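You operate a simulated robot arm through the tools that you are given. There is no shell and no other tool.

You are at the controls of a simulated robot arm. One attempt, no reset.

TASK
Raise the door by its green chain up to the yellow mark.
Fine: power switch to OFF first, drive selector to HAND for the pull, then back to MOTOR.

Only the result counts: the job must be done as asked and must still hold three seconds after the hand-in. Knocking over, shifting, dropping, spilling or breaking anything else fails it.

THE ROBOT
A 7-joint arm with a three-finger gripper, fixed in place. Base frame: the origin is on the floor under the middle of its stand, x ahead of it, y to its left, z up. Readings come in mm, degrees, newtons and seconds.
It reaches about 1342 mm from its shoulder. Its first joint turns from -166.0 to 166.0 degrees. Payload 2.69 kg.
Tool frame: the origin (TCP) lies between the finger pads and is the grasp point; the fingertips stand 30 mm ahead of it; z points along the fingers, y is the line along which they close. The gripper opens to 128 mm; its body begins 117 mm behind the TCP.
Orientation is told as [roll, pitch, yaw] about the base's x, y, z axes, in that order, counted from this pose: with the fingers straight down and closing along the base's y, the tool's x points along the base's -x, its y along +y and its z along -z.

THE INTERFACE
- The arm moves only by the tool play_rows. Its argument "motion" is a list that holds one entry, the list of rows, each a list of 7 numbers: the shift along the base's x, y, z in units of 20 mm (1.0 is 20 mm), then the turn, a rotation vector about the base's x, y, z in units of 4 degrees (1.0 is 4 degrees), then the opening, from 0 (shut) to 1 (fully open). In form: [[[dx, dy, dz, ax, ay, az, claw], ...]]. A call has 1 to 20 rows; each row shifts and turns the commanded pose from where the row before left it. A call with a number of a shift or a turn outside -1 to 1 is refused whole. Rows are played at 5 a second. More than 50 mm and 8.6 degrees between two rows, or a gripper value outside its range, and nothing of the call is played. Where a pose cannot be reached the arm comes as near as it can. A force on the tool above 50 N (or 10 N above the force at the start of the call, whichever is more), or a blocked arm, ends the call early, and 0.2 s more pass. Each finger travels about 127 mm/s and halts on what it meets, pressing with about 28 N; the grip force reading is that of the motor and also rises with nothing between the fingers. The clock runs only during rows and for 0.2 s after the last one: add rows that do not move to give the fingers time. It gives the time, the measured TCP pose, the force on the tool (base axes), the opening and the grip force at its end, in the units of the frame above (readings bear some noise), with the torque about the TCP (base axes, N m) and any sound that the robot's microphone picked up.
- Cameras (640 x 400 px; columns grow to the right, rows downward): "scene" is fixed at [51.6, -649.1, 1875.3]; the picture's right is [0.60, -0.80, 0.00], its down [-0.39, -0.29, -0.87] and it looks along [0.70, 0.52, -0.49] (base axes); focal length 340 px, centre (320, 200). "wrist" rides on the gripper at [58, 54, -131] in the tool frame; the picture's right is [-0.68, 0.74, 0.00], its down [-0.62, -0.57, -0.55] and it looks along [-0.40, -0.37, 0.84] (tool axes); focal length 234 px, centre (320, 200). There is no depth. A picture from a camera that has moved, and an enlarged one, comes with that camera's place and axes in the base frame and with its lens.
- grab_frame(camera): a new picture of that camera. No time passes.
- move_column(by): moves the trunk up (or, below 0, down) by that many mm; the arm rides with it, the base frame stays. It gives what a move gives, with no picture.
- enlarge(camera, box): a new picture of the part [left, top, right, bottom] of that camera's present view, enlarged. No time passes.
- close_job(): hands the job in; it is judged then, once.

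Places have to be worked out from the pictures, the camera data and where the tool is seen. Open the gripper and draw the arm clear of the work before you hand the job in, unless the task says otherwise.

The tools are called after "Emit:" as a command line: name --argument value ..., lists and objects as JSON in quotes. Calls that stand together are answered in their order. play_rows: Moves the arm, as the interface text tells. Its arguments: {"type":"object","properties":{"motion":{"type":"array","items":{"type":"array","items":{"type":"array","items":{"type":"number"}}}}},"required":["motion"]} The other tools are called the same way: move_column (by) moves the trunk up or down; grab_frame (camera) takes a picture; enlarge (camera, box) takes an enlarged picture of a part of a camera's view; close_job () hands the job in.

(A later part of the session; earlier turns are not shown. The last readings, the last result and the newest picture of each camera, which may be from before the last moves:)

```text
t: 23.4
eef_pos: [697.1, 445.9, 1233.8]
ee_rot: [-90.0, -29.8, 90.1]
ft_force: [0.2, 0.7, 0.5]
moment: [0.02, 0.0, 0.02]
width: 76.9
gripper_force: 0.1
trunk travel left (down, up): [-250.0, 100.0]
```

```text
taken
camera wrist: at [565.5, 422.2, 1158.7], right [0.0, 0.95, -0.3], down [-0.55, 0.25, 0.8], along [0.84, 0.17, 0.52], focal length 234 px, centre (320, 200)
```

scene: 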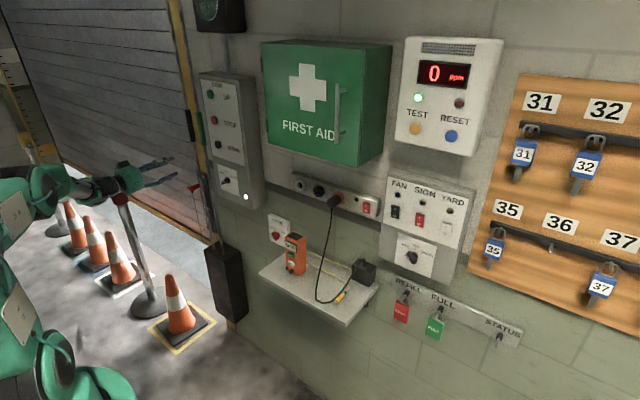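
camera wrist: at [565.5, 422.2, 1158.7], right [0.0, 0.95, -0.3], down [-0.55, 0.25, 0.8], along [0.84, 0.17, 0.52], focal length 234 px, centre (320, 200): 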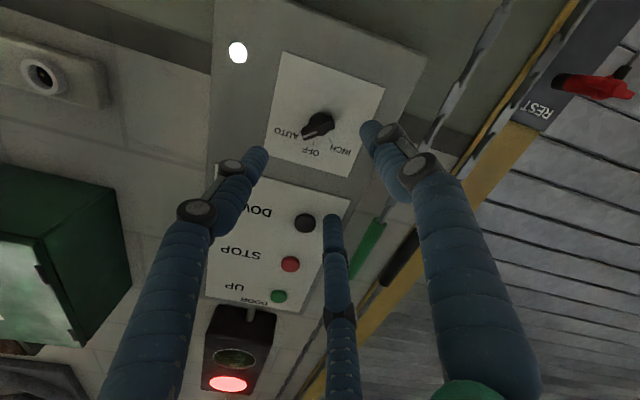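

Roll −60° is reachable here. I'll enlarge the knob from this angle to refine its axis.

Emit:
enlarge --camera "wrist" --box '[260, 70, 380, 180]'

```text
3.64 times, centred on (320, 125) of wrist
camera zoom: at [565.5, 422.2, 1158.7], right [0.0, 0.95, -0.3], down [-0.55, 0.25, 0.8], along [0.84, 0.17, 0.52], focal length 852 px, centre (320, 473)
```

zoom: 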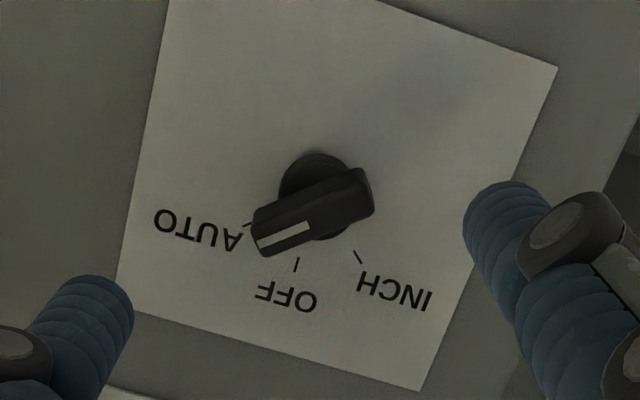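

Triangulating both views puts the bar front at x≈835, centre (445.4, 1234), which matches the tool axis. I'll roll back to −10° (jaws square to the bar) and advance to x≈760.

Emit:
play_rows --motion '[[[0.24, 0, 0, 0.9615, 0, 0, 0.5], [0.24, 0, 0, 0.9615, 0, 0, 0.5], [0.24, 0, 0, 0.9615, 0, 0, 0.5], [0.24, 0, 0, 0.9615, 0, 0, 0.5], [0.24, 0, 0, 0.9615, 0, 0, 0.5], [0.24, 0, 0, 0.9615, 0, 0, 0.5], [0.24, 0, 0, 0.9615, 0, 0, 0.5], [0.24, 0, 0, 0.9615, 0, 0, 0.5], [0.24, 0, 0, 0.9615, 0, 0, 0.5], [0.24, 0, 0, 0.9615, 0, 0, 0.5], [0.24, 0, 0, 0.9615, 0, 0, 0.5], [0.24, 0, 0, 0.9615, 0, 0, 0.5], [0.24, 0, 0, 0.9615, 0, 0, 0.5]]]'

Emit:
grab_frame --camera "wrist"

```text
t: 26.2
eef_pos: [759.9, 446.1, 1234.5]
ee_rot: [-89.6, -79.9, 89.6]
ft_force: [-0.5, 0.1, 0.5]
moment: [0.03, -0.03, 0.01]
width: 64.2
gripper_force: 0.0
trunk travel left (down, up): [-250.0, 100.0]
```

```text
taken
camera wrist: at [627.8, 488.8, 1167.4], right [0.0, 0.84, 0.54], down [-0.55, -0.45, 0.71], along [0.84, -0.3, 0.46], focal length 234 px, centre (320, 200)
```

wrist: 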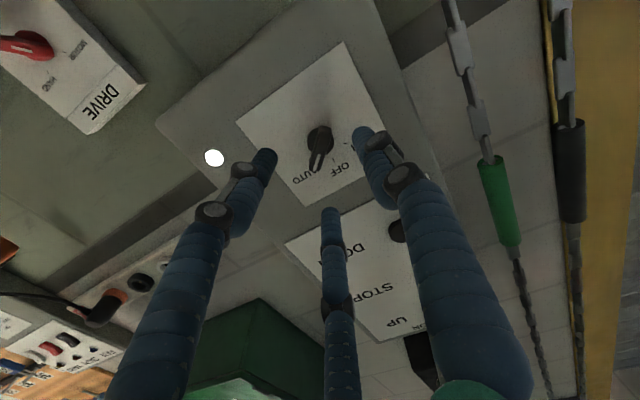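

Aligned. I'll advance 60 mm so the tips straddle the knob bar, stopping about 12 mm short of the panel.

Emit:
play_rows --motion '[[[0.5, -0.03, -0.02, 0, 0, 0, 0.5], [0.5, 0, 0, 0, 0, 0, 0.5], [0.5, 0, 0, 0, 0, 0, 0.5], [0.5, 0, 0, 0, 0, 0, 0.5], [0.5, 0, 0, 0, 0, 0, 0.5], [0.5, 0, 0, 0, 0, 0, 0.5]]]'

Emit:
grab_frame --camera "wrist"

Emit:
enlarge --camera "scene" --box '[180, 140, 270, 220]'

```text
t: 27.6
eef_pos: [820.2, 444.8, 1233.1]
ee_rot: [-89.9, -80.0, 89.7]
ft_force: [-0.8, 1.0, 0.3]
moment: [0.02, 0.01, 0.0]
width: 63.8
gripper_force: 0.2
trunk travel left (down, up): [-250.0, 100.0]
```

```text
taken
camera wrist: at [688.0, 488.3, 1167.1], right [0.0, 0.84, 0.54], down [-0.55, -0.45, 0.71], along [0.84, -0.29, 0.46], focal length 234 px, centre (320, 200)
```

wrist: 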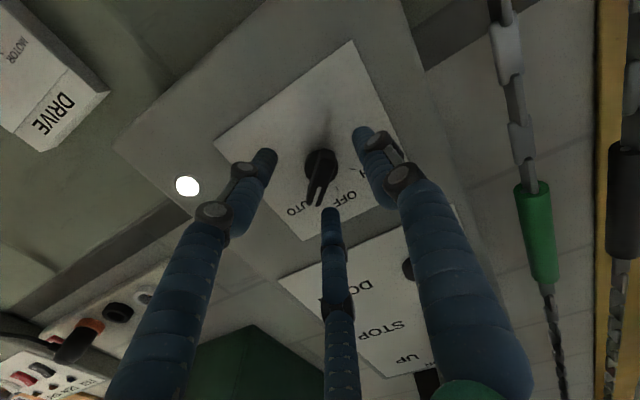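

```text
5.00 times, centred on (225, 180) of scene
camera zoom: at [51.6, -649.1, 1875.3], right [0.6, -0.8, 0.0], down [-0.39, -0.29, -0.87], along [0.7, 0.52, -0.49], focal length 1702 px, centre (795, 300)
```

zoom: 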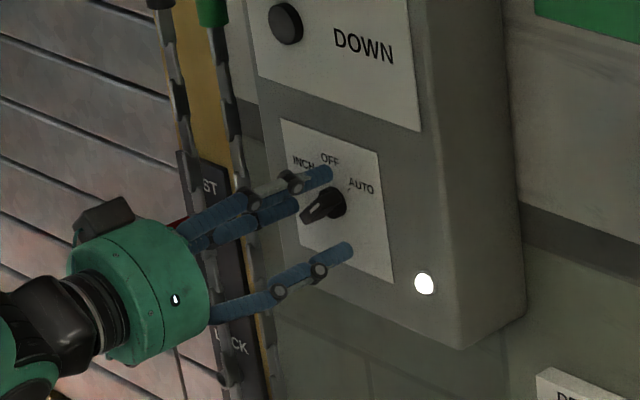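

The bar sits between the jaws as planned (two tips on its upper-left side, one on its lower-right). I'll close the gripper onto the bar and check.

Emit:
play_rows --motion '[[[0, 0, 0, 0, 0, 0, 0.3], [0, 0, 0, 0, 0, 0, 0.15], [0, 0, 0, 0, 0, 0, 0], [0, 0, 0, 0, 0, 0, 0], [0, 0, 0, 0, 0, 0, 0]]]'

Emit:
grab_frame --camera "wrist"

Emit:
enlarge --camera "scene" --box '[200, 155, 260, 205]'

```text
t: 28.8
eef_pos: [820.0, 447.4, 1239.5]
ee_rot: [-91.8, -80.1, 92.0]
ft_force: [14.6, 24.7, 33.7]
moment: [-0.08, -0.45, 0.78]
width: 20.6
gripper_force: 45.2
trunk travel left (down, up): [-250.0, 100.0]
```

```text
taken
camera wrist: at [688.4, 491.0, 1171.5], right [0.0, 0.84, 0.54], down [-0.55, -0.45, 0.7], along [0.83, -0.29, 0.47], focal length 234 px, centre (320, 200)
```

wrist: 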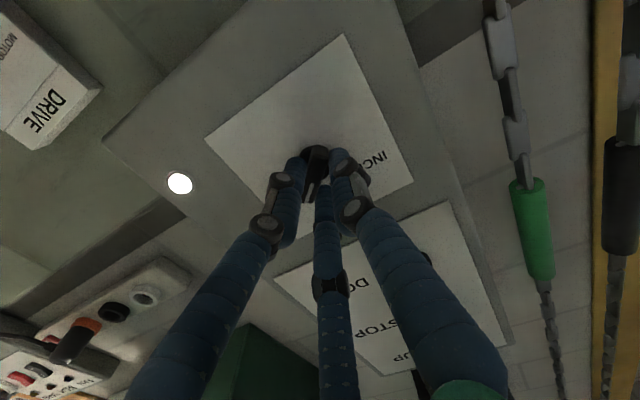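

```text
8.00 times, centred on (230, 180) of scene
camera zoom: at [51.6, -649.1, 1875.3], right [0.6, -0.8, 0.0], down [-0.39, -0.29, -0.87], along [0.7, 0.52, -0.49], focal length 2724 px, centre (1040, 360)
```

zoom: 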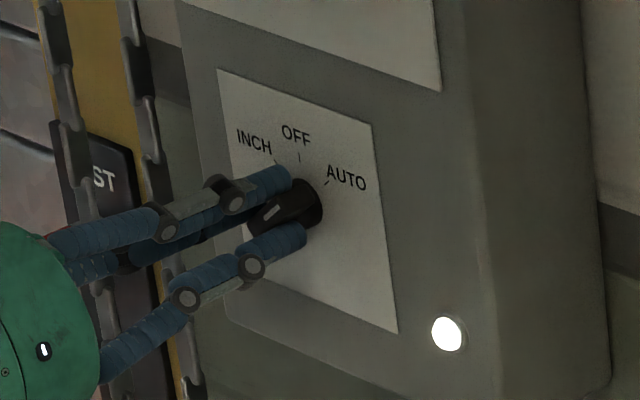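

Gripped, but the tool is being pushed up-left by ~43 N because the jaws centre unevenly. I'll play a short hold to see if the load settles before turning.

Emit:
play_rows --motion '[[[0, 0.02, 0.05, 0, 0, 0, 0], [0, 0, 0, 0, 0, 0, 0]]]'

```text
t: 29.4
eef_pos: [819.8, 446.8, 1239.8]
ee_rot: [-91.2, -80.1, 91.4]
ft_force: [16.8, 26.7, 37.2]
moment: [-0.03, -0.96, 0.37]
width: 20.4
gripper_force: 44.7
trunk travel left (down, up): [-250.0, 100.0]
```

The load is the jaws' own squeeze on the bar. I'll relax the opening slightly so the bar is caged with light contact, and recentre on the axis.

Emit:
play_rows --motion '[[[0, 0, 0, 0, 0, 0, 0.2], [0, 0, 0, 0, 0, 0, 0.2], [0, 0, 0, 0, 0, 0, 0.2]]]'

Emit:
grab_frame --camera "wrist"

Emit:
enlarge --camera "wrist" --box '[260, 120, 380, 230]'

```text
t: 30.2
eef_pos: [818.3, 448.1, 1234.2]
ee_rot: [-89.9, -79.7, 90.0]
ft_force: [-1.3, 33.5, 21.8]
moment: [-0.86, -0.33, 1.09]
width: 31.9
gripper_force: 4.8
trunk travel left (down, up): [-250.0, 100.0]
```

```text
taken
camera wrist: at [686.3, 491.0, 1167.8], right [0.0, 0.84, 0.54], down [-0.55, -0.45, 0.71], along [0.84, -0.29, 0.46], focal length 234 px, centre (320, 200)
```

wrist: 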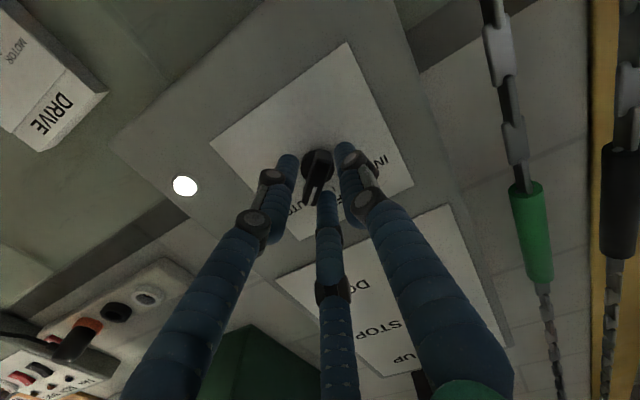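

```text
3.64 times, centred on (320, 175) of wrist
camera zoom: at [686.3, 491.0, 1167.8], right [0.0, 0.84, 0.54], down [-0.55, -0.45, 0.71], along [0.84, -0.29, 0.46], focal length 852 px, centre (320, 291)
```

zoom: 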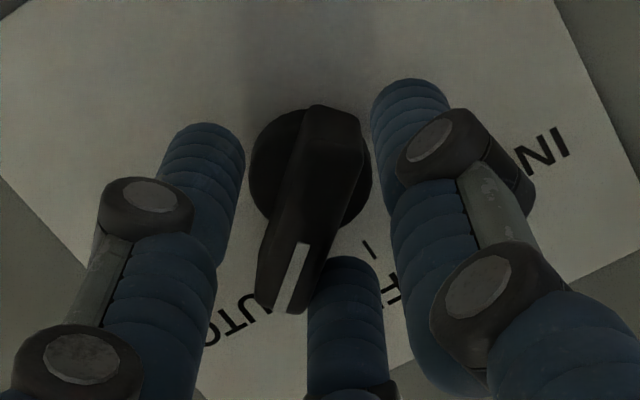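

Only the middle fingertip presses on the bar side now (holding it against the AUTO stop). Rotating counter-clockwise will free that tip and let the other two turn the bar, so I'll roll −48° about the knob axis with this light cage.

Emit:
play_rows --motion '[[[0, 0, 0, -1, 0, 0, 0.2], [0, 0, 0, -1, 0, 0, 0.2], [0, 0, 0, -1, 0, 0, 0.2], [0, 0, 0, -1, 0, 0, 0.2], [0, 0, 0, -1, 0, 0, 0.2], [0, 0, 0, -1, 0, 0, 0.2]]]'

Emit:
enlarge --camera "wrist" --box '[250, 110, 390, 240]'

```text
t: 31.6
eef_pos: [817.5, 448.0, 1234.7]
ee_rot: [-89.9, -55.7, 89.8]
ft_force: [-1.7, 36.5, 14.6]
moment: [-0.1, -0.97, 0.7]
width: 29.7
gripper_force: 10.6
trunk travel left (down, up): [-250.0, 100.0]
```

```text
3.08 times, centred on (320, 175) of wrist
camera zoom: at [686.3, 459.8, 1155.4], right [0.0, 0.99, 0.14], down [-0.55, -0.12, 0.83], along [0.84, -0.08, 0.54], focal length 720 px, centre (320, 277)
```

zoom: 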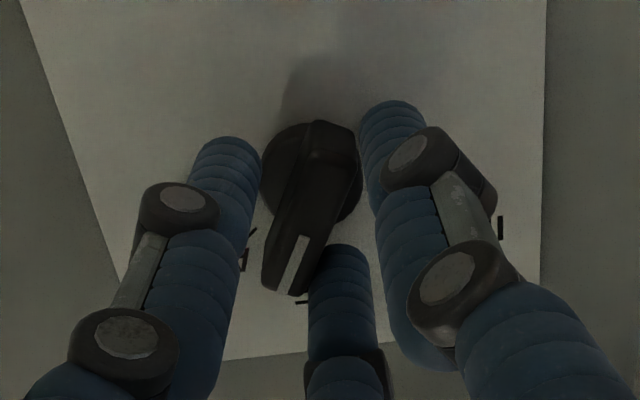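

The bar is following: it now measures about +23°, half-way to OFF. I'll continue another −24°.

Emit:
play_rows --motion '[[[0, 0, 0, -1, 0, 0, 0.2], [0, 0, 0, -1, 0, 0, 0.2], [0, 0, 0, -1, 0, 0, 0.2], [0, 0, 0, -1, 0, 0, 0.2], [0, 0, 0, -1, 0, 0, 0.2], [0, 0, 0, -1, 0, 0, 0.2]]]'

Emit:
enlarge --camera "wrist" --box '[250, 110, 390, 240]'

Emit:
enlarge --camera "scene" --box '[200, 155, 260, 205]'

```text
t: 33.0
eef_pos: [820.1, 441.3, 1228.9]
ee_rot: [-89.5, -31.8, 89.5]
ft_force: [0.0, -17.3, -12.8]
moment: [-0.35, 0.28, -0.6]
width: 26.7
gripper_force: 0.6
trunk travel left (down, up): [-250.0, 100.0]
```

```text
3.08 times, centred on (320, 175) of wrist
camera zoom: at [687.4, 421.6, 1154.6], right [0.0, 0.96, -0.27], down [-0.54, 0.23, 0.81], along [0.84, 0.14, 0.52], focal length 720 px, centre (320, 277)
```

zoom: 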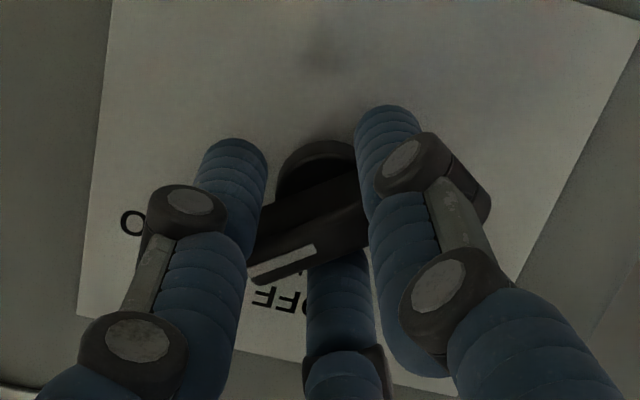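

```text
8.00 times, centred on (230, 180) of scene
camera zoom: at [51.6, -649.1, 1875.3], right [0.6, -0.8, 0.0], down [-0.39, -0.29, -0.87], along [0.7, 0.52, -0.49], focal length 2724 px, centre (1040, 360)
```

zoom: 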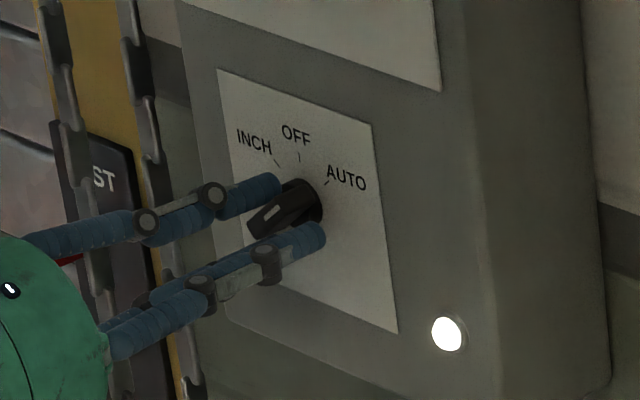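

The bar slipped and sprang back toward AUTO (detent), so the loose cage isn't enough. I'll open, roll back to −10°, and recentre slightly up-left so a full squeeze loads the arm less.

Emit:
play_rows --motion '[[[0, 0, 0, 0, 0, 0, 0.5], [0, 0, 0, 0, 0, 0, 0.5], [0, 0.05, 0.05, 1, 0, 0, 0.5], [0, 0.05, 0.05, 1, 0, 0, 0.5], [0, 0.05, 0.05, 1, 0, 0, 0.5], [0, 0.05, 0.05, 1, 0, 0, 0.5], [0, 0.05, 0.05, 1, 0, 0, 0.5], [0, 0, 0, 1, 0, 0, 0.5], [0, 0, 0, 1, 0, 0, 0.5], [0, 0, 0, 1, 0, 0, 0.5], [0, 0, 0, 1, 0, 0, 0.5], [0, 0, 0, 1, 0, 0, 0.5], [0, 0, 0, 1, 0, 0, 0.5], [0, 0, 0, 1, 0, 0, 0.5]]]'

Emit:
enlarge --camera "wrist" --box '[250, 110, 390, 240]'

```text
t: 36.0
eef_pos: [819.4, 450.9, 1239.1]
ee_rot: [-89.5, -80.1, 89.7]
ft_force: [-1.2, -0.4, -0.4]
moment: [0.03, -0.01, -0.03]
width: 64.0
gripper_force: 0.1
trunk travel left (down, up): [-250.0, 100.0]
```

```text
3.08 times, centred on (320, 175) of wrist
camera zoom: at [687.6, 494.1, 1172.7], right [0.0, 0.84, 0.54], down [-0.55, -0.45, 0.71], along [0.84, -0.29, 0.46], focal length 720 px, centre (320, 277)
```

zoom: 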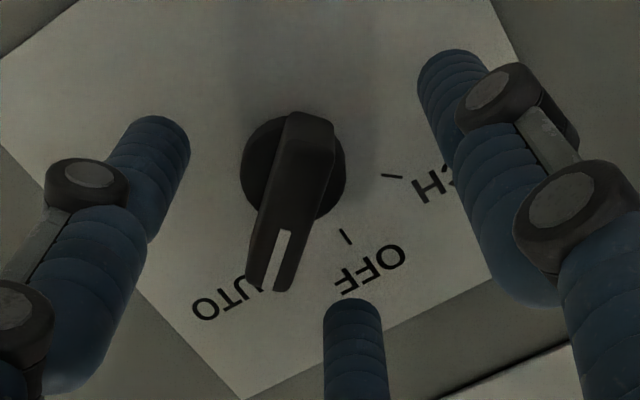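

Knob is at AUTO again, and the TCP is now ~6 mm up-left of the axis with zero force. I'll squeeze fully and read the load.

Emit:
play_rows --motion '[[[0, 0, 0, 0, 0, 0, 0.3], [0, 0, 0, 0, 0, 0, 0.15], [0, 0, 0, 0, 0, 0, 0], [0, 0, 0, 0, 0, 0, 0]]]'

Emit:
enlarge --camera "wrist" --box '[250, 110, 390, 240]'

```text
t: 37.0
eef_pos: [820.5, 450.4, 1236.9]
ee_rot: [-89.1, -79.9, 89.0]
ft_force: [1.6, -10.6, -9.4]
moment: [0.05, 0.11, -0.41]
width: 20.5
gripper_force: 44.8
trunk travel left (down, up): [-250.0, 100.0]
```

```text
3.08 times, centred on (320, 175) of wrist
camera zoom: at [687.8, 493.0, 1171.3], right [0.0, 0.84, 0.54], down [-0.55, -0.45, 0.71], along [0.84, -0.29, 0.46], focal length 720 px, centre (320, 277)
```

zoom: 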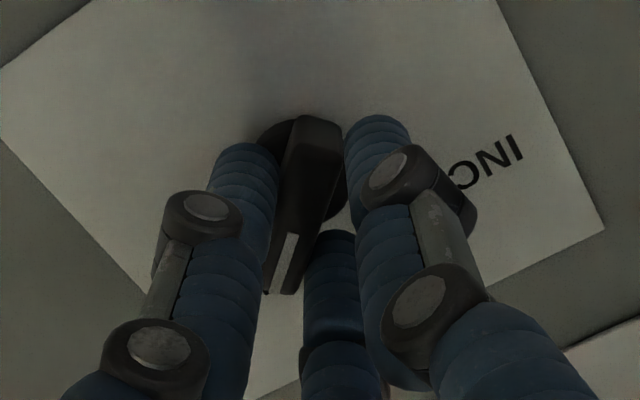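

Now the squeeze loads the arm by only ~14 N and the bar is firmly held between the tips. I'll rotate −52° about the knob axis with a small compensating drift.

Emit:
play_rows --motion '[[[0, 0.005, -0.017, -1, 0, 0, 0], [0, 0.005, -0.017, -1, 0, 0, 0], [0, 0.005, -0.017, -1, 0, 0, 0], [0, 0.005, -0.017, -1, 0, 0, 0], [0, 0.005, -0.017, -1, 0, 0, 0], [0, 0.005, -0.017, -1, 0, 0, 0], [0, 0.005, -0.017, -1, 0, 0, 0], [0, 0.005, -0.017, -1, 0, 0, 0], [0, 0.005, -0.017, -1, 0, 0, 0], [0, 0.005, -0.017, -1, 0, 0, 0], [0, 0.005, -0.017, -1, 0, 0, 0], [0, 0.005, -0.017, -1, 0, 0, 0], [0, 0.005, -0.017, -1, 0, 0, 0]]]'

Emit:
enlarge --camera "wrist" --box '[250, 110, 390, 240]'

Emit:
enlarge --camera "scene" --box '[200, 155, 260, 205]'

```text
t: 39.8
eef_pos: [819.6, 449.9, 1233.6]
ee_rot: [-89.7, -28.0, 89.8]
ft_force: [-13.7, -29.4, -30.4]
moment: [0.25, 0.86, -0.86]
width: 20.4
gripper_force: 44.9
trunk travel left (down, up): [-250.0, 100.0]
```

```text
3.08 times, centred on (320, 175) of wrist
camera zoom: at [687.7, 424.1, 1159.2], right [0.0, 0.94, -0.33], down [-0.55, 0.28, 0.79], along [0.84, 0.18, 0.51], focal length 720 px, centre (320, 277)
```

zoom: 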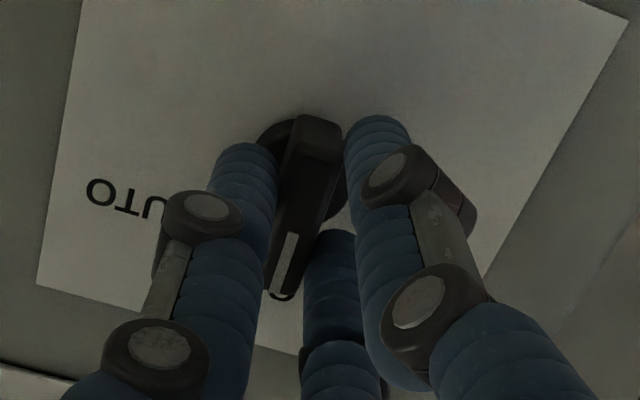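

```text
8.00 times, centred on (230, 180) of scene
camera zoom: at [51.6, -649.1, 1875.3], right [0.6, -0.8, 0.0], down [-0.39, -0.29, -0.87], along [0.7, 0.52, -0.49], focal length 2724 px, centre (1040, 360)
```

zoom: 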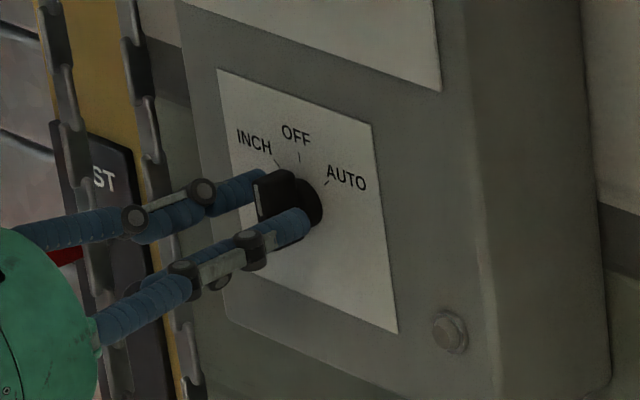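

The bar is now upright at OFF and the lamp went out, confirming this is the power switch. I'll open, back out straight along −x and verify it stays.

Emit:
play_rows --motion '[[[0, 0, 0, 0, 0, 0, 0.2], [0, 0, 0, 0, 0, 0, 0.5], [0, 0, 0, 0, 0, 0, 0.5], [-0.5, 0, 0, 0, 0, 0, 0.5], [-1, 0, 0, 0, 0, 0, 0.5], [-1, 0, 0, 0, 0, 0, 0.5], [-1, 0, 0, 0, 0, 0, 0.5], [-1, 0, 0, 0, 0, 0, 0.5], [-1, 0, 0, 0, 0, 0, 0.5]]]'

Emit:
enlarge --camera "wrist" --box '[250, 60, 390, 190]'

Emit:
enlarge --camera "scene" --box '[200, 155, 260, 205]'

Emit:
grab_frame --camera "scene"

```text
t: 41.8
eef_pos: [710.4, 451.1, 1237.4]
ee_rot: [-90.1, -28.0, 90.0]
ft_force: [-0.2, 0.5, -0.2]
moment: [-0.02, -0.01, 0.02]
width: 63.9
gripper_force: 0.1
trunk travel left (down, up): [-250.0, 100.0]
```

```text
3.08 times, centred on (320, 125) of wrist
camera zoom: at [578.5, 425.7, 1162.0], right [0.0, 0.94, -0.33], down [-0.55, 0.28, 0.79], along [0.84, 0.18, 0.52], focal length 720 px, centre (320, 431)
```

zoom: 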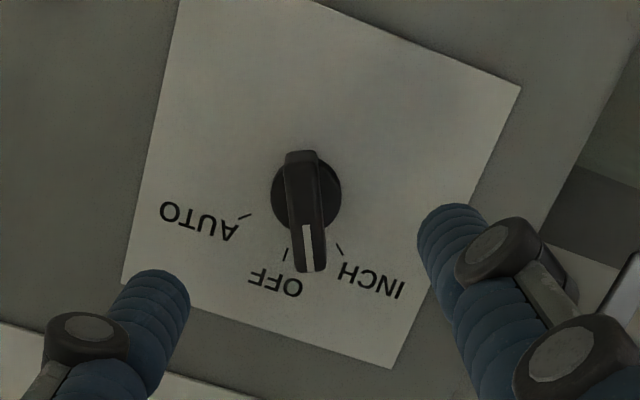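

```text
8.00 times, centred on (230, 180) of scene
camera zoom: at [51.6, -649.1, 1875.3], right [0.6, -0.8, 0.0], down [-0.39, -0.29, -0.87], along [0.7, 0.52, -0.49], focal length 2724 px, centre (1040, 360)
```

zoom: 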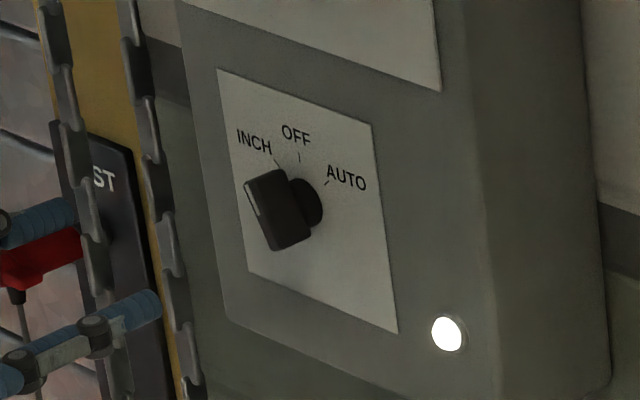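

```text
taken
```

scene: 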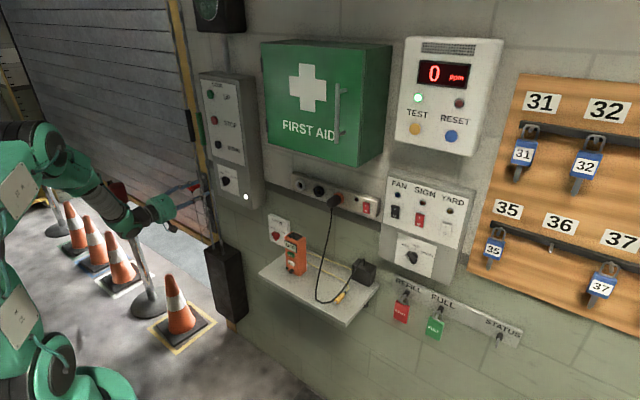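

After release the arm's stored side force flicked the knob past OFF to about −24° (between OFF and INCH; lamp back on), so it has no strong detent. I'll nudge it back with a single fingertip: the upper finger placed left of the pointer, then pushed gently to the right.

Emit:
play_rows --motion '[[[0, 0.05, -0.5, 0, 0, 0, 0.5], [0, 0.05, -0.55, 0, 0, 0, 0.5], [0.8, 0, 0, 0, 0, 0, 0.5], [0.8, 0, 0, 0, 0, 0, 0.5], [0.8, 0, 0, 0, 0, 0, 0.5], [0.8, 0, 0, 0, 0, 0, 0.5], [0.8, 0, 0, 0, 0, 0, 0.5], [0.8, 0, 0, 0, 0, 0, 0.5], [0.6, 0, 0, 0, 0, 0, 0.5]]]'

Emit:
enlarge --camera "wrist" --box '[250, 90, 390, 240]'

```text
t: 43.8
eef_pos: [816.8, 452.3, 1214.2]
ee_rot: [-90.0, -27.8, 90.0]
ft_force: [-0.8, 0.7, 0.3]
moment: [-0.02, -0.01, -0.01]
width: 64.0
gripper_force: 0.1
trunk travel left (down, up): [-250.0, 100.0]
```

```text
2.67 times, centred on (320, 165) of wrist
camera zoom: at [685.4, 427.4, 1139.9], right [0.0, 0.94, -0.33], down [-0.55, 0.28, 0.79], along [0.84, 0.18, 0.52], focal length 624 px, centre (320, 293)
```

zoom: 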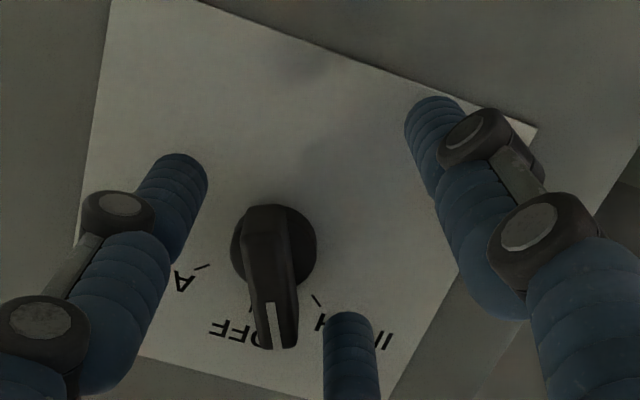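

The fingertip is just left of the pointer with ~9 mm gap. I'll push right (−y) in small steps: first 12 mm, then check the lamp.

Emit:
play_rows --motion '[[[0, -0.2, 0, 0, 0, 0, 0.5], [0, -0.2, 0, 0, 0, 0, 0.5], [0, -0.2, 0, 0, 0, 0, 0.5]]]'

Emit:
enlarge --camera "wrist" --box '[250, 90, 390, 240]'

Emit:
enlarge --camera "scene" --box '[200, 155, 260, 205]'

```text
t: 44.6
eef_pos: [817.6, 440.9, 1214.9]
ee_rot: [-90.1, -28.0, 90.0]
ft_force: [-0.3, 0.1, 0.8]
moment: [0.01, 0.04, -0.03]
width: 64.1
gripper_force: 0.1
trunk travel left (down, up): [-250.0, 100.0]
```

```text
2.67 times, centred on (320, 165) of wrist
camera zoom: at [685.7, 415.8, 1140.3], right [0.0, 0.94, -0.33], down [-0.55, 0.28, 0.79], along [0.84, 0.18, 0.52], focal length 624 px, centre (320, 293)
```

zoom: 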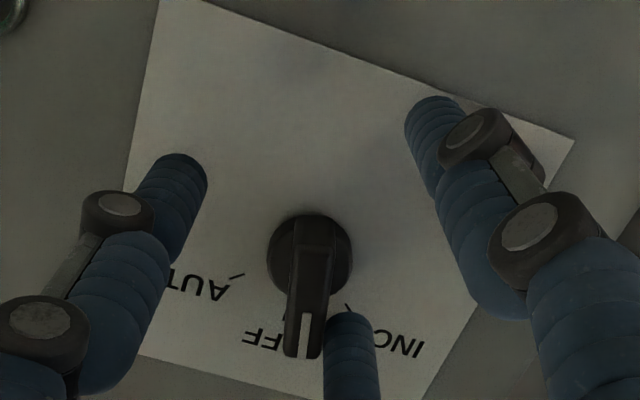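

```text
8.00 times, centred on (230, 180) of scene
camera zoom: at [51.6, -649.1, 1875.3], right [0.6, -0.8, 0.0], down [-0.39, -0.29, -0.87], along [0.7, 0.52, -0.49], focal length 2724 px, centre (1040, 360)
```

zoom: 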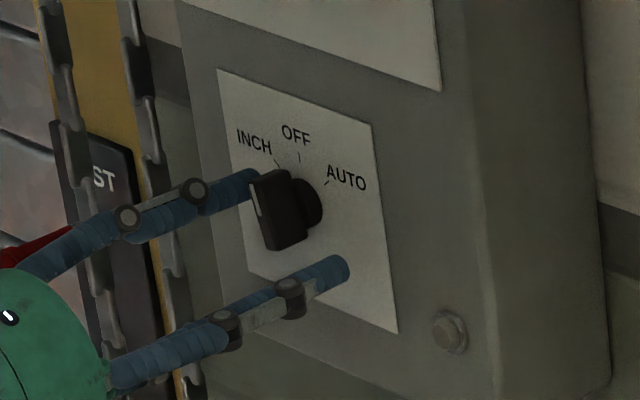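

The lamp just went off with the pointer near −13°. I'll push another ~4.5 mm to centre it on OFF.

Emit:
play_rows --motion '[[[0, -0.12, 0, 0, 0, 0, 0.5], [0, -0.12, 0, 0, 0, 0, 0.5]]]'

Emit:
enlarge --camera "wrist" --box '[250, 90, 390, 240]'

Emit:
enlarge --camera "scene" --box '[200, 155, 260, 205]'

```text
t: 45.2
eef_pos: [817.8, 437.3, 1214.3]
ee_rot: [-90.1, -28.0, 90.0]
ft_force: [1.8, 2.2, -0.3]
moment: [-0.12, 0.03, 0.12]
width: 64.7
gripper_force: 0.2
trunk travel left (down, up): [-250.0, 100.0]
```

```text
2.67 times, centred on (320, 165) of wrist
camera zoom: at [685.6, 411.6, 1140.0], right [0.0, 0.94, -0.33], down [-0.55, 0.28, 0.79], along [0.84, 0.18, 0.52], focal length 624 px, centre (320, 293)
```

zoom: 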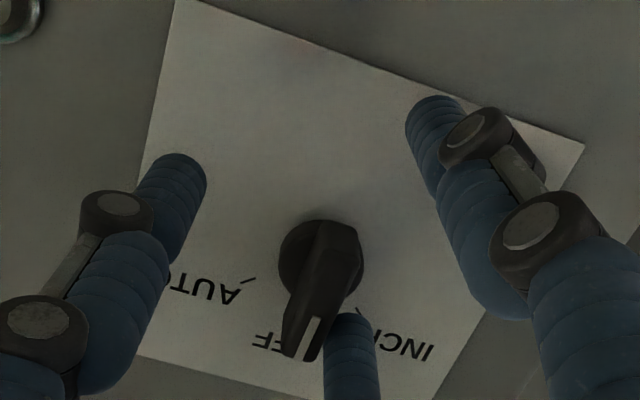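

```text
8.00 times, centred on (230, 180) of scene
camera zoom: at [51.6, -649.1, 1875.3], right [0.6, -0.8, 0.0], down [-0.39, -0.29, -0.87], along [0.7, 0.52, -0.49], focal length 2724 px, centre (1040, 360)
```

zoom: 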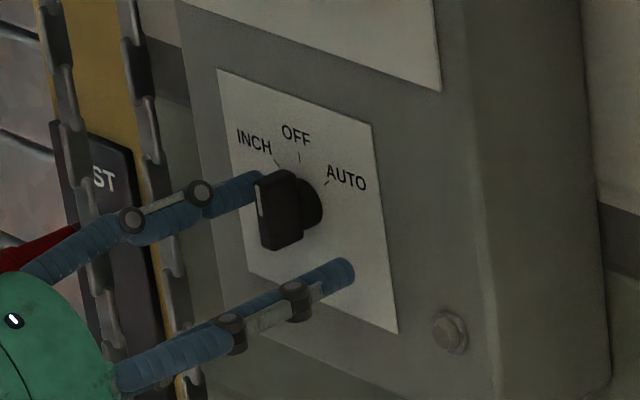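

The lamp stays off and the bar looks nearly vertical. I'll move the fingertip off to the left, back out, and check the pointer against the OFF tick.

Emit:
play_rows --motion '[[[0, 0.25, 0, 0, 0, 0, 0.5], [0, 0.25, 0, 0, 0, 0, 0.5], [-1, 0, 0, 0, 0, 0, 0.5], [-1, 0, 0, 0, 0, 0, 0.5], [-1, 0, 0, 0, 0, 0, 0.5], [-1, 0, 0, 0, 0, 0, 0.5], [-1, 0, 0, 0, 0, 0, 0.5]]]'

Emit:
enlarge --camera "wrist" --box '[270, 80, 370, 180]'

Emit:
enlarge --camera "scene" --box '[210, 160, 250, 195]'

```text
t: 46.8
eef_pos: [717.9, 447.4, 1215.1]
ee_rot: [-90.0, -28.0, 90.0]
ft_force: [-0.2, 0.4, -0.9]
moment: [0.04, 0.01, 0.05]
width: 63.9
gripper_force: 0.2
trunk travel left (down, up): [-250.0, 100.0]
```

```text
4.00 times, centred on (320, 130) of wrist
camera zoom: at [585.1, 420.8, 1139.9], right [0.0, 0.94, -0.33], down [-0.55, 0.28, 0.79], along [0.84, 0.18, 0.52], focal length 937 px, centre (320, 480)
```

zoom: 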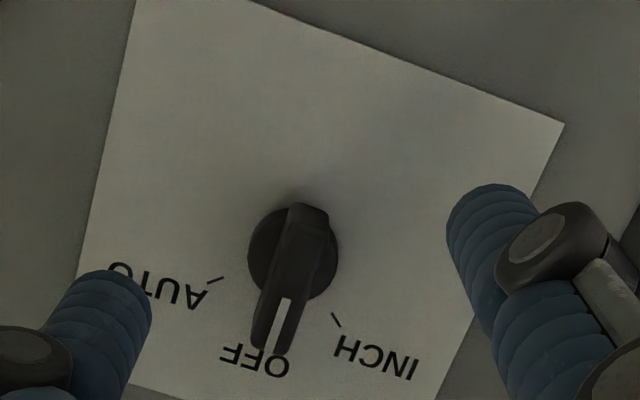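

```text
11.43 times, centred on (230, 178) of scene
camera zoom: at [51.6, -649.1, 1875.3], right [0.6, -0.8, 0.0], down [-0.39, -0.29, -0.87], along [0.7, 0.52, -0.49], focal length 3891 px, centre (1349, 457)
```

zoom: 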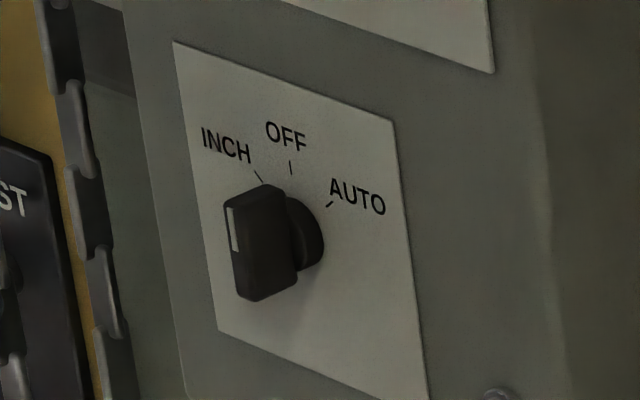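

The bar is vertical at OFF and the lamp is dark. Since a gentle fingertip push (≈2 N) works, I'll do the DRIVE selector the same way: roll back to 0° and move to a standoff low-left of the DRIVE knob (clear of the shelf and remote), then look.

Emit:
play_rows --motion '[[[0, -0.5125, -0.766, 0.969, 0, 0, 0.5], [0, -0.5125, -0.766, 0.969, 0, 0, 0.5], [0, -0.5125, -0.766, 0.969, 0, 0, 0.5], [0, -0.5125, -0.766, 0.969, 0, 0, 0.5], [0, -0.5125, -0.766, 0.969, 0, 0, 0.5], [0, -0.5125, -0.766, 0.969, 0, 0, 0.5], [0, -0.5125, -0.766, 0.969, 0, 0, 0.5], [0, -0.5125, -0.766, 0.969, 0, 0, 0.5], [0, -0.5125, -0.766, 0.969, 0, 0, 0.5], [0, -0.5125, -0.766, 0.969, 0, 0, 0.5], [0, -0.5125, -0.766, 0.969, 0, 0, 0.5], [0, -0.5125, -0.766, 0.969, 0, 0, 0.5], [0, -0.5125, -0.766, 0.969, 0, 0, 0.5], [0, -0.5125, -0.766, 0.969, 0, 0, 0.5], [0, -0.5125, -0.766, 0.969, 0, 0, 0.5], [0, -0.5125, -0.766, 0.969, 0, 0, 0.5]]]'

Emit:
grab_frame --camera "wrist"

Emit:
grab_frame --camera "scene"

```text
t: 50.2
eef_pos: [716.7, 284.3, 968.5]
ee_rot: [64.6, -90.0, -64.5]
ft_force: [-0.1, -0.5, -0.5]
moment: [0.0, 0.0, -0.02]
width: 63.9
gripper_force: 0.0
trunk travel left (down, up): [-250.0, 100.0]
```

```text
taken
camera wrist: at [585.9, 338.7, 911.8], right [0.0, 0.74, 0.68], down [-0.55, -0.57, 0.62], along [0.84, -0.37, 0.4], focal length 234 px, centre (320, 200)
```

wrist: 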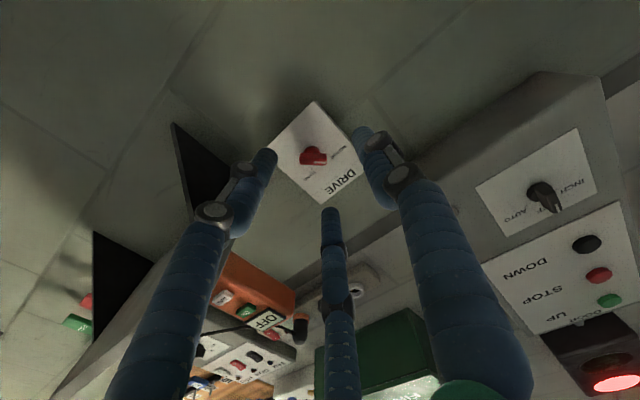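

```text
taken
```

scene: 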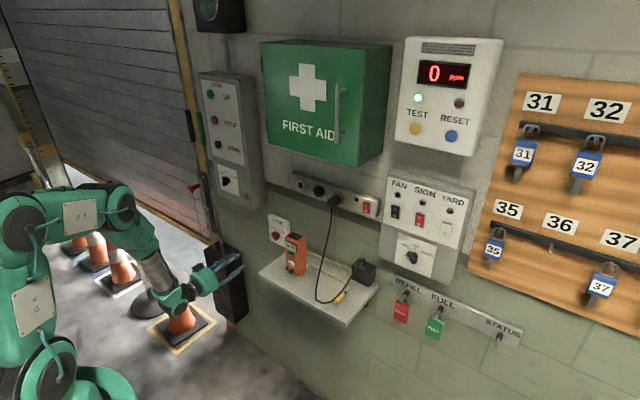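

Reached the standoff cleanly; the shelf's black brackets and remote are to the right. I'll enlarge the DRIVE plate to measure the knob.

Emit:
enlarge --camera "wrist" --box '[255, 90, 375, 210]'

Emit:
enlarge --camera "scene" --box '[260, 210, 305, 245]'

```text
3.33 times, centred on (315, 150) of wrist
camera zoom: at [585.9, 338.7, 911.8], right [0.0, 0.74, 0.68], down [-0.55, -0.57, 0.62], along [0.84, -0.37, 0.4], focal length 781 px, centre (337, 367)
```

zoom: 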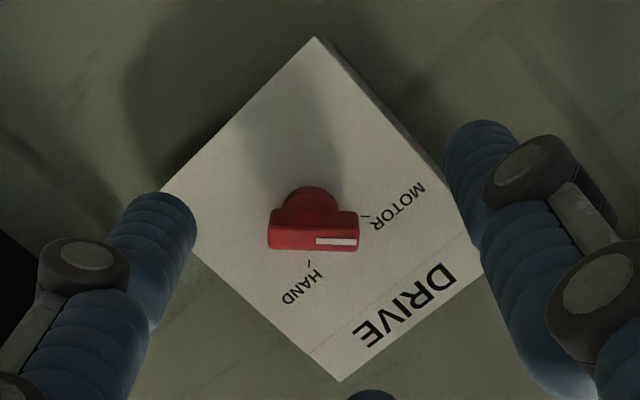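

```text
11.43 times, centred on (282, 228) of scene
camera zoom: at [51.6, -649.1, 1875.3], right [0.6, -0.8, 0.0], down [-0.39, -0.29, -0.87], along [0.7, 0.52, -0.49], focal length 3891 px, centre (749, -114)
```

zoom: 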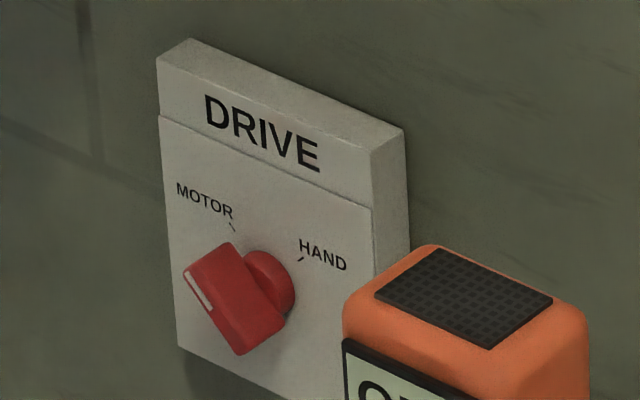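

The DRIVE knob axis works out to about (y 238, z 1003.5), plate face x≈923, with MOTOR/HAND ticks at ∓45°. I'll advance so the middle fingertip sits just lower-left of the pointer, then check before pushing.

Emit:
play_rows --motion '[[[0.5, -0.065, -0.18, 0, 0, 0, 0.5], [0.8, 0, 0, 0, 0, 0, 0.5], [0.8, 0, 0, 0, 0, 0, 0.5], [0.8, 0, 0, 0, 0, 0, 0.5], [0.8, 0, 0, 0, 0, 0, 0.5], [0.8, 0, 0, 0, 0, 0, 0.5], [0.8, 0, 0, 0, 0, 0, 0.5], [0.8, 0, 0, 0, 0, 0, 0.5], [0.8, 0, 0, 0, 0, 0, 0.5], [0.6, 0, 0, 0, 0, 0, 0.5]]]'

Emit:
enlarge --camera "wrist" --box '[250, 90, 390, 240]'

Emit:
enlarge --camera "scene" --box '[240, 205, 310, 265]'

```text
t: 52.4
eef_pos: [867.3, 283.0, 965.1]
ee_rot: [25.9, -89.9, -25.9]
ft_force: [0.2, -0.2, -0.4]
moment: [-0.02, 0.0, -0.01]
width: 64.0
gripper_force: 0.0
trunk travel left (down, up): [-250.0, 100.0]
```

```text
2.67 times, centred on (320, 165) of wrist
camera zoom: at [735.7, 336.7, 908.0], right [0.0, 0.74, 0.68], down [-0.55, -0.57, 0.62], along [0.84, -0.37, 0.4], focal length 624 px, centre (320, 293)
```

zoom: 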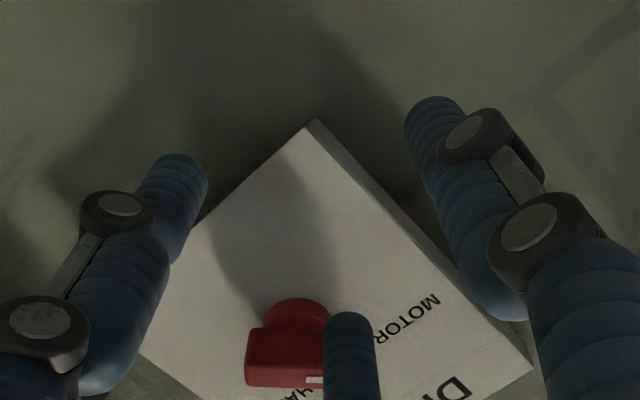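

```text
6.67 times, centred on (275, 235) of scene
camera zoom: at [51.6, -649.1, 1875.3], right [0.6, -0.8, 0.0], down [-0.39, -0.29, -0.87], along [0.7, 0.52, -0.49], focal length 2270 px, centre (620, -33)
```

zoom: 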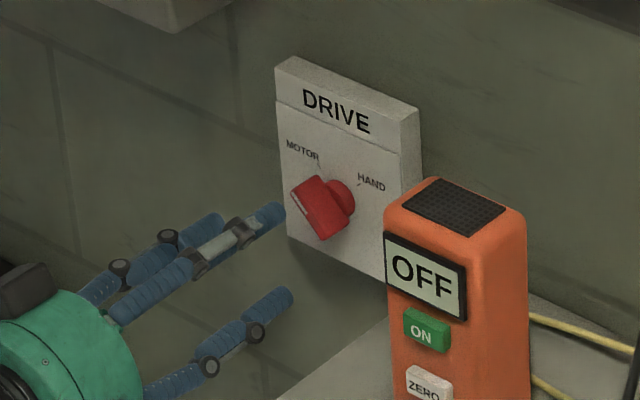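

Geometry matches predictions and there's no contact. I'll advance the last 12 mm so the fingertip overlaps the bar's depth.

Emit:
play_rows --motion '[[[0.3, 0, 0, 0, 0, 0, 0.5], [0.3, 0, 0, 0, 0, 0, 0.5]]]'

Emit:
enlarge --camera "scene" --box '[255, 210, 300, 250]'

Emit:
enlarge --camera "wrist" --box '[250, 130, 390, 280]'

```text
t: 53.0
eef_pos: [880.1, 283.2, 965.9]
ee_rot: [23.5, -89.8, -23.4]
ft_force: [-0.7, -0.5, -0.9]
moment: [-0.02, 0.02, -0.01]
width: 64.2
gripper_force: 0.1
trunk travel left (down, up): [-250.0, 100.0]
```

```text
10.00 times, centred on (278, 230) of scene
camera zoom: at [51.6, -649.1, 1875.3], right [0.6, -0.8, 0.0], down [-0.39, -0.29, -0.87], along [0.7, 0.52, -0.49], focal length 3404 px, centre (745, -100)
```

zoom: 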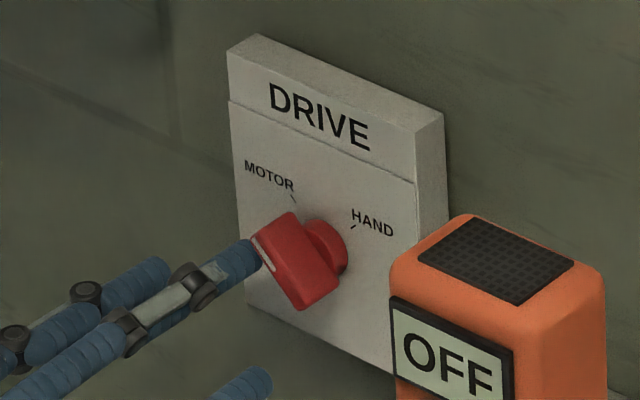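

```text
2.67 times, centred on (320, 205) of wrist
camera zoom: at [747.5, 336.9, 907.9], right [0.0, 0.74, 0.68], down [-0.55, -0.57, 0.62], along [0.84, -0.37, 0.4], focal length 624 px, centre (320, 187)
```

zoom: 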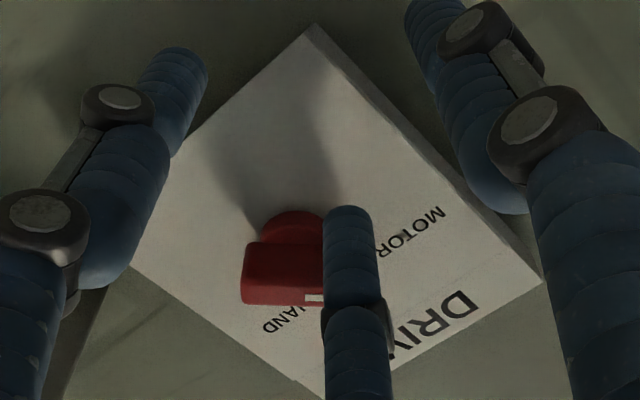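

In position with no contact. I'll push along the arc: up-right first, bringing the pointer toward vertical, then check.

Emit:
play_rows --motion '[[[0, -0.13, 0.125, 0, 0, 0, 0.5], [0, -0.13, 0.125, 0, 0, 0, 0.5], [0, -0.08, 0.18, 0, 0, 0, 0.5], [0, -0.08, 0.18, 0, 0, 0, 0.5], [0, -0.08, 0.18, 0, 0, 0, 0.5], [0, -0.08, 0.18, 0, 0, 0, 0.5]]]'

Emit:
enlarge --camera "scene" --box '[255, 210, 300, 250]'

Emit:
enlarge --camera "wrist" --box '[250, 130, 390, 280]'

```text
t: 54.4
eef_pos: [879.7, 271.2, 984.9]
ee_rot: [28.9, -89.8, -28.9]
ft_force: [-0.4, 0.5, 0.0]
moment: [0.01, 0.0, 0.05]
width: 66.5
gripper_force: 0.1
trunk travel left (down, up): [-250.0, 100.0]
```

```text
10.00 times, centred on (278, 230) of scene
camera zoom: at [51.6, -649.1, 1875.3], right [0.6, -0.8, 0.0], down [-0.39, -0.29, -0.87], along [0.7, 0.52, -0.49], focal length 3404 px, centre (745, -100)
```

zoom: 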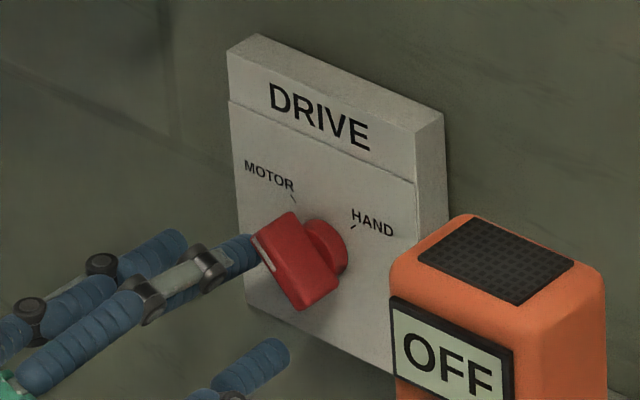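

```text
2.67 times, centred on (320, 205) of wrist
camera zoom: at [748.0, 324.9, 928.0], right [0.0, 0.74, 0.68], down [-0.55, -0.57, 0.62], along [0.84, -0.37, 0.4], focal length 624 px, centre (320, 187)
```

zoom: 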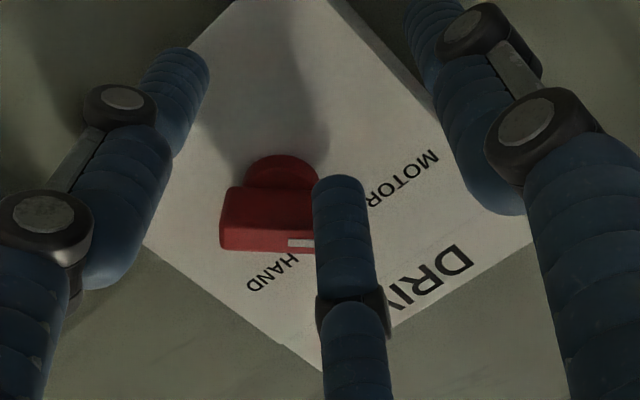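

The selector hasn't turned visibly and the finger was displaced slightly (width 66.5). I'll enlarge to see exactly where the fingertip sits against the bar.

Emit:
enlarge --camera "wrist" --box '[275, 170, 355, 250]'

Emit:
enlarge --camera "scene" --box '[265, 222, 295, 246]'

```text
5.00 times, centred on (315, 210) of wrist
camera zoom: at [748.0, 324.9, 928.0], right [0.0, 0.74, 0.68], down [-0.55, -0.57, 0.62], along [0.84, -0.37, 0.4], focal length 1171 px, centre (345, 150)
```

zoom: 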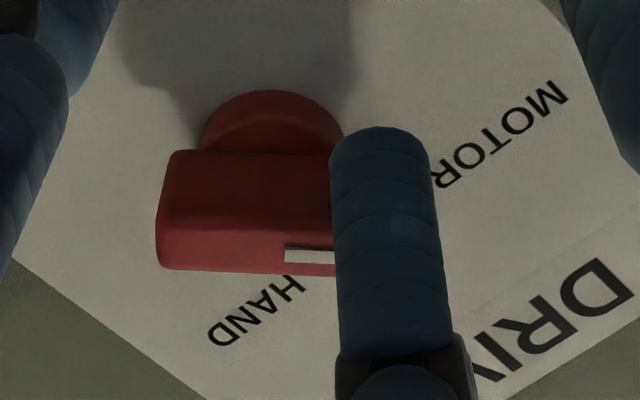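

```text
16.00 times, centred on (280, 234) of scene
camera zoom: at [51.6, -649.1, 1875.3], right [0.6, -0.8, 0.0], down [-0.39, -0.29, -0.87], along [0.7, 0.52, -0.49], focal length 5447 px, centre (960, -344)
```

zoom: 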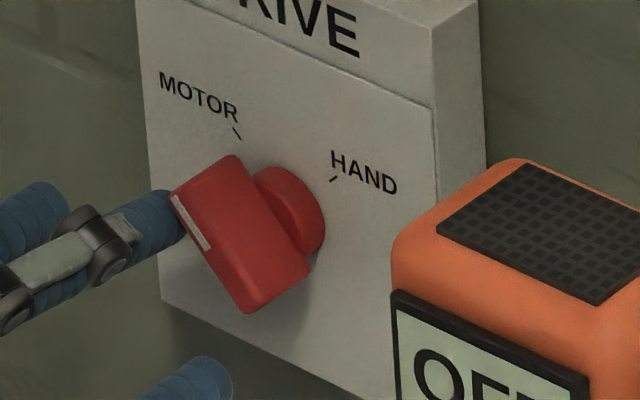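

The fingertip is on the pointer's side but this selector is stiffer and the finger gave way, so I'll use the firm grip-and-turn that worked before. I'll retrace away from the bar, back out, and test the roll range at the standoff.

Emit:
play_rows --motion '[[[0, 0.2, -0.4, 0, 0, 0, 0.5], [0, 0.2, -0.4, 0, 0, 0, 0.5], [-0.5, 0, 0, 0, 0, 0, 0.5], [-1, 0, 0, 0, 0, 0, 0.5], [-1, 0, 0, 0, 0, 0, 0.5], [-1, 0, 0, 0, 0, 0, 0.5], [-1, 0, 0, 0, 0, 0, 0.5], [-1, 0, 0, 0, 0, 0, 0.5]]]'

Emit:
grab_frame --camera "wrist"

Emit:
enlarge --camera "scene" --box '[260, 210, 305, 245]'

```text
t: 56.2
eef_pos: [771.5, 279.1, 970.4]
ee_rot: [72.1, -89.9, -72.1]
ft_force: [0.4, -0.4, 0.1]
moment: [-0.01, 0.01, -0.03]
width: 64.1
gripper_force: 0.0
trunk travel left (down, up): [-250.0, 100.0]
```

```text
taken
camera wrist: at [638.0, 333.5, 912.3], right [0.0, 0.74, 0.68], down [-0.55, -0.57, 0.62], along [0.84, -0.37, 0.4], focal length 234 px, centre (320, 200)
```

wrist: 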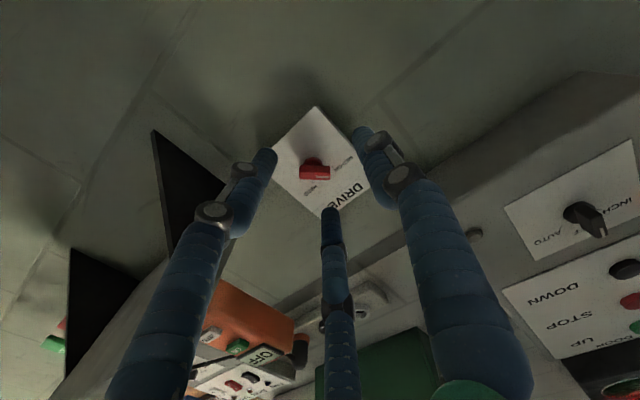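

```text
11.43 times, centred on (282, 228) of scene
camera zoom: at [51.6, -649.1, 1875.3], right [0.6, -0.8, 0.0], down [-0.39, -0.29, -0.87], along [0.7, 0.52, -0.49], focal length 3891 px, centre (749, -114)
```

zoom: 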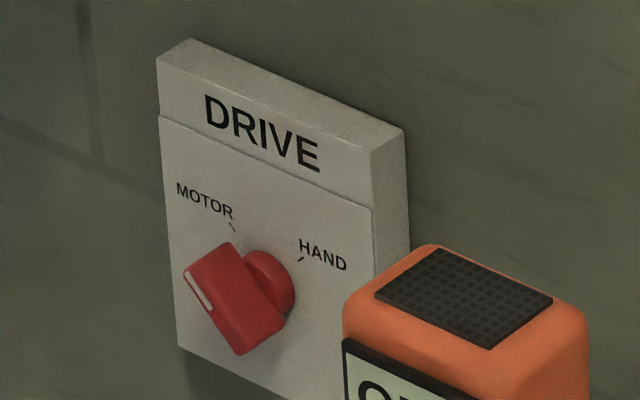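

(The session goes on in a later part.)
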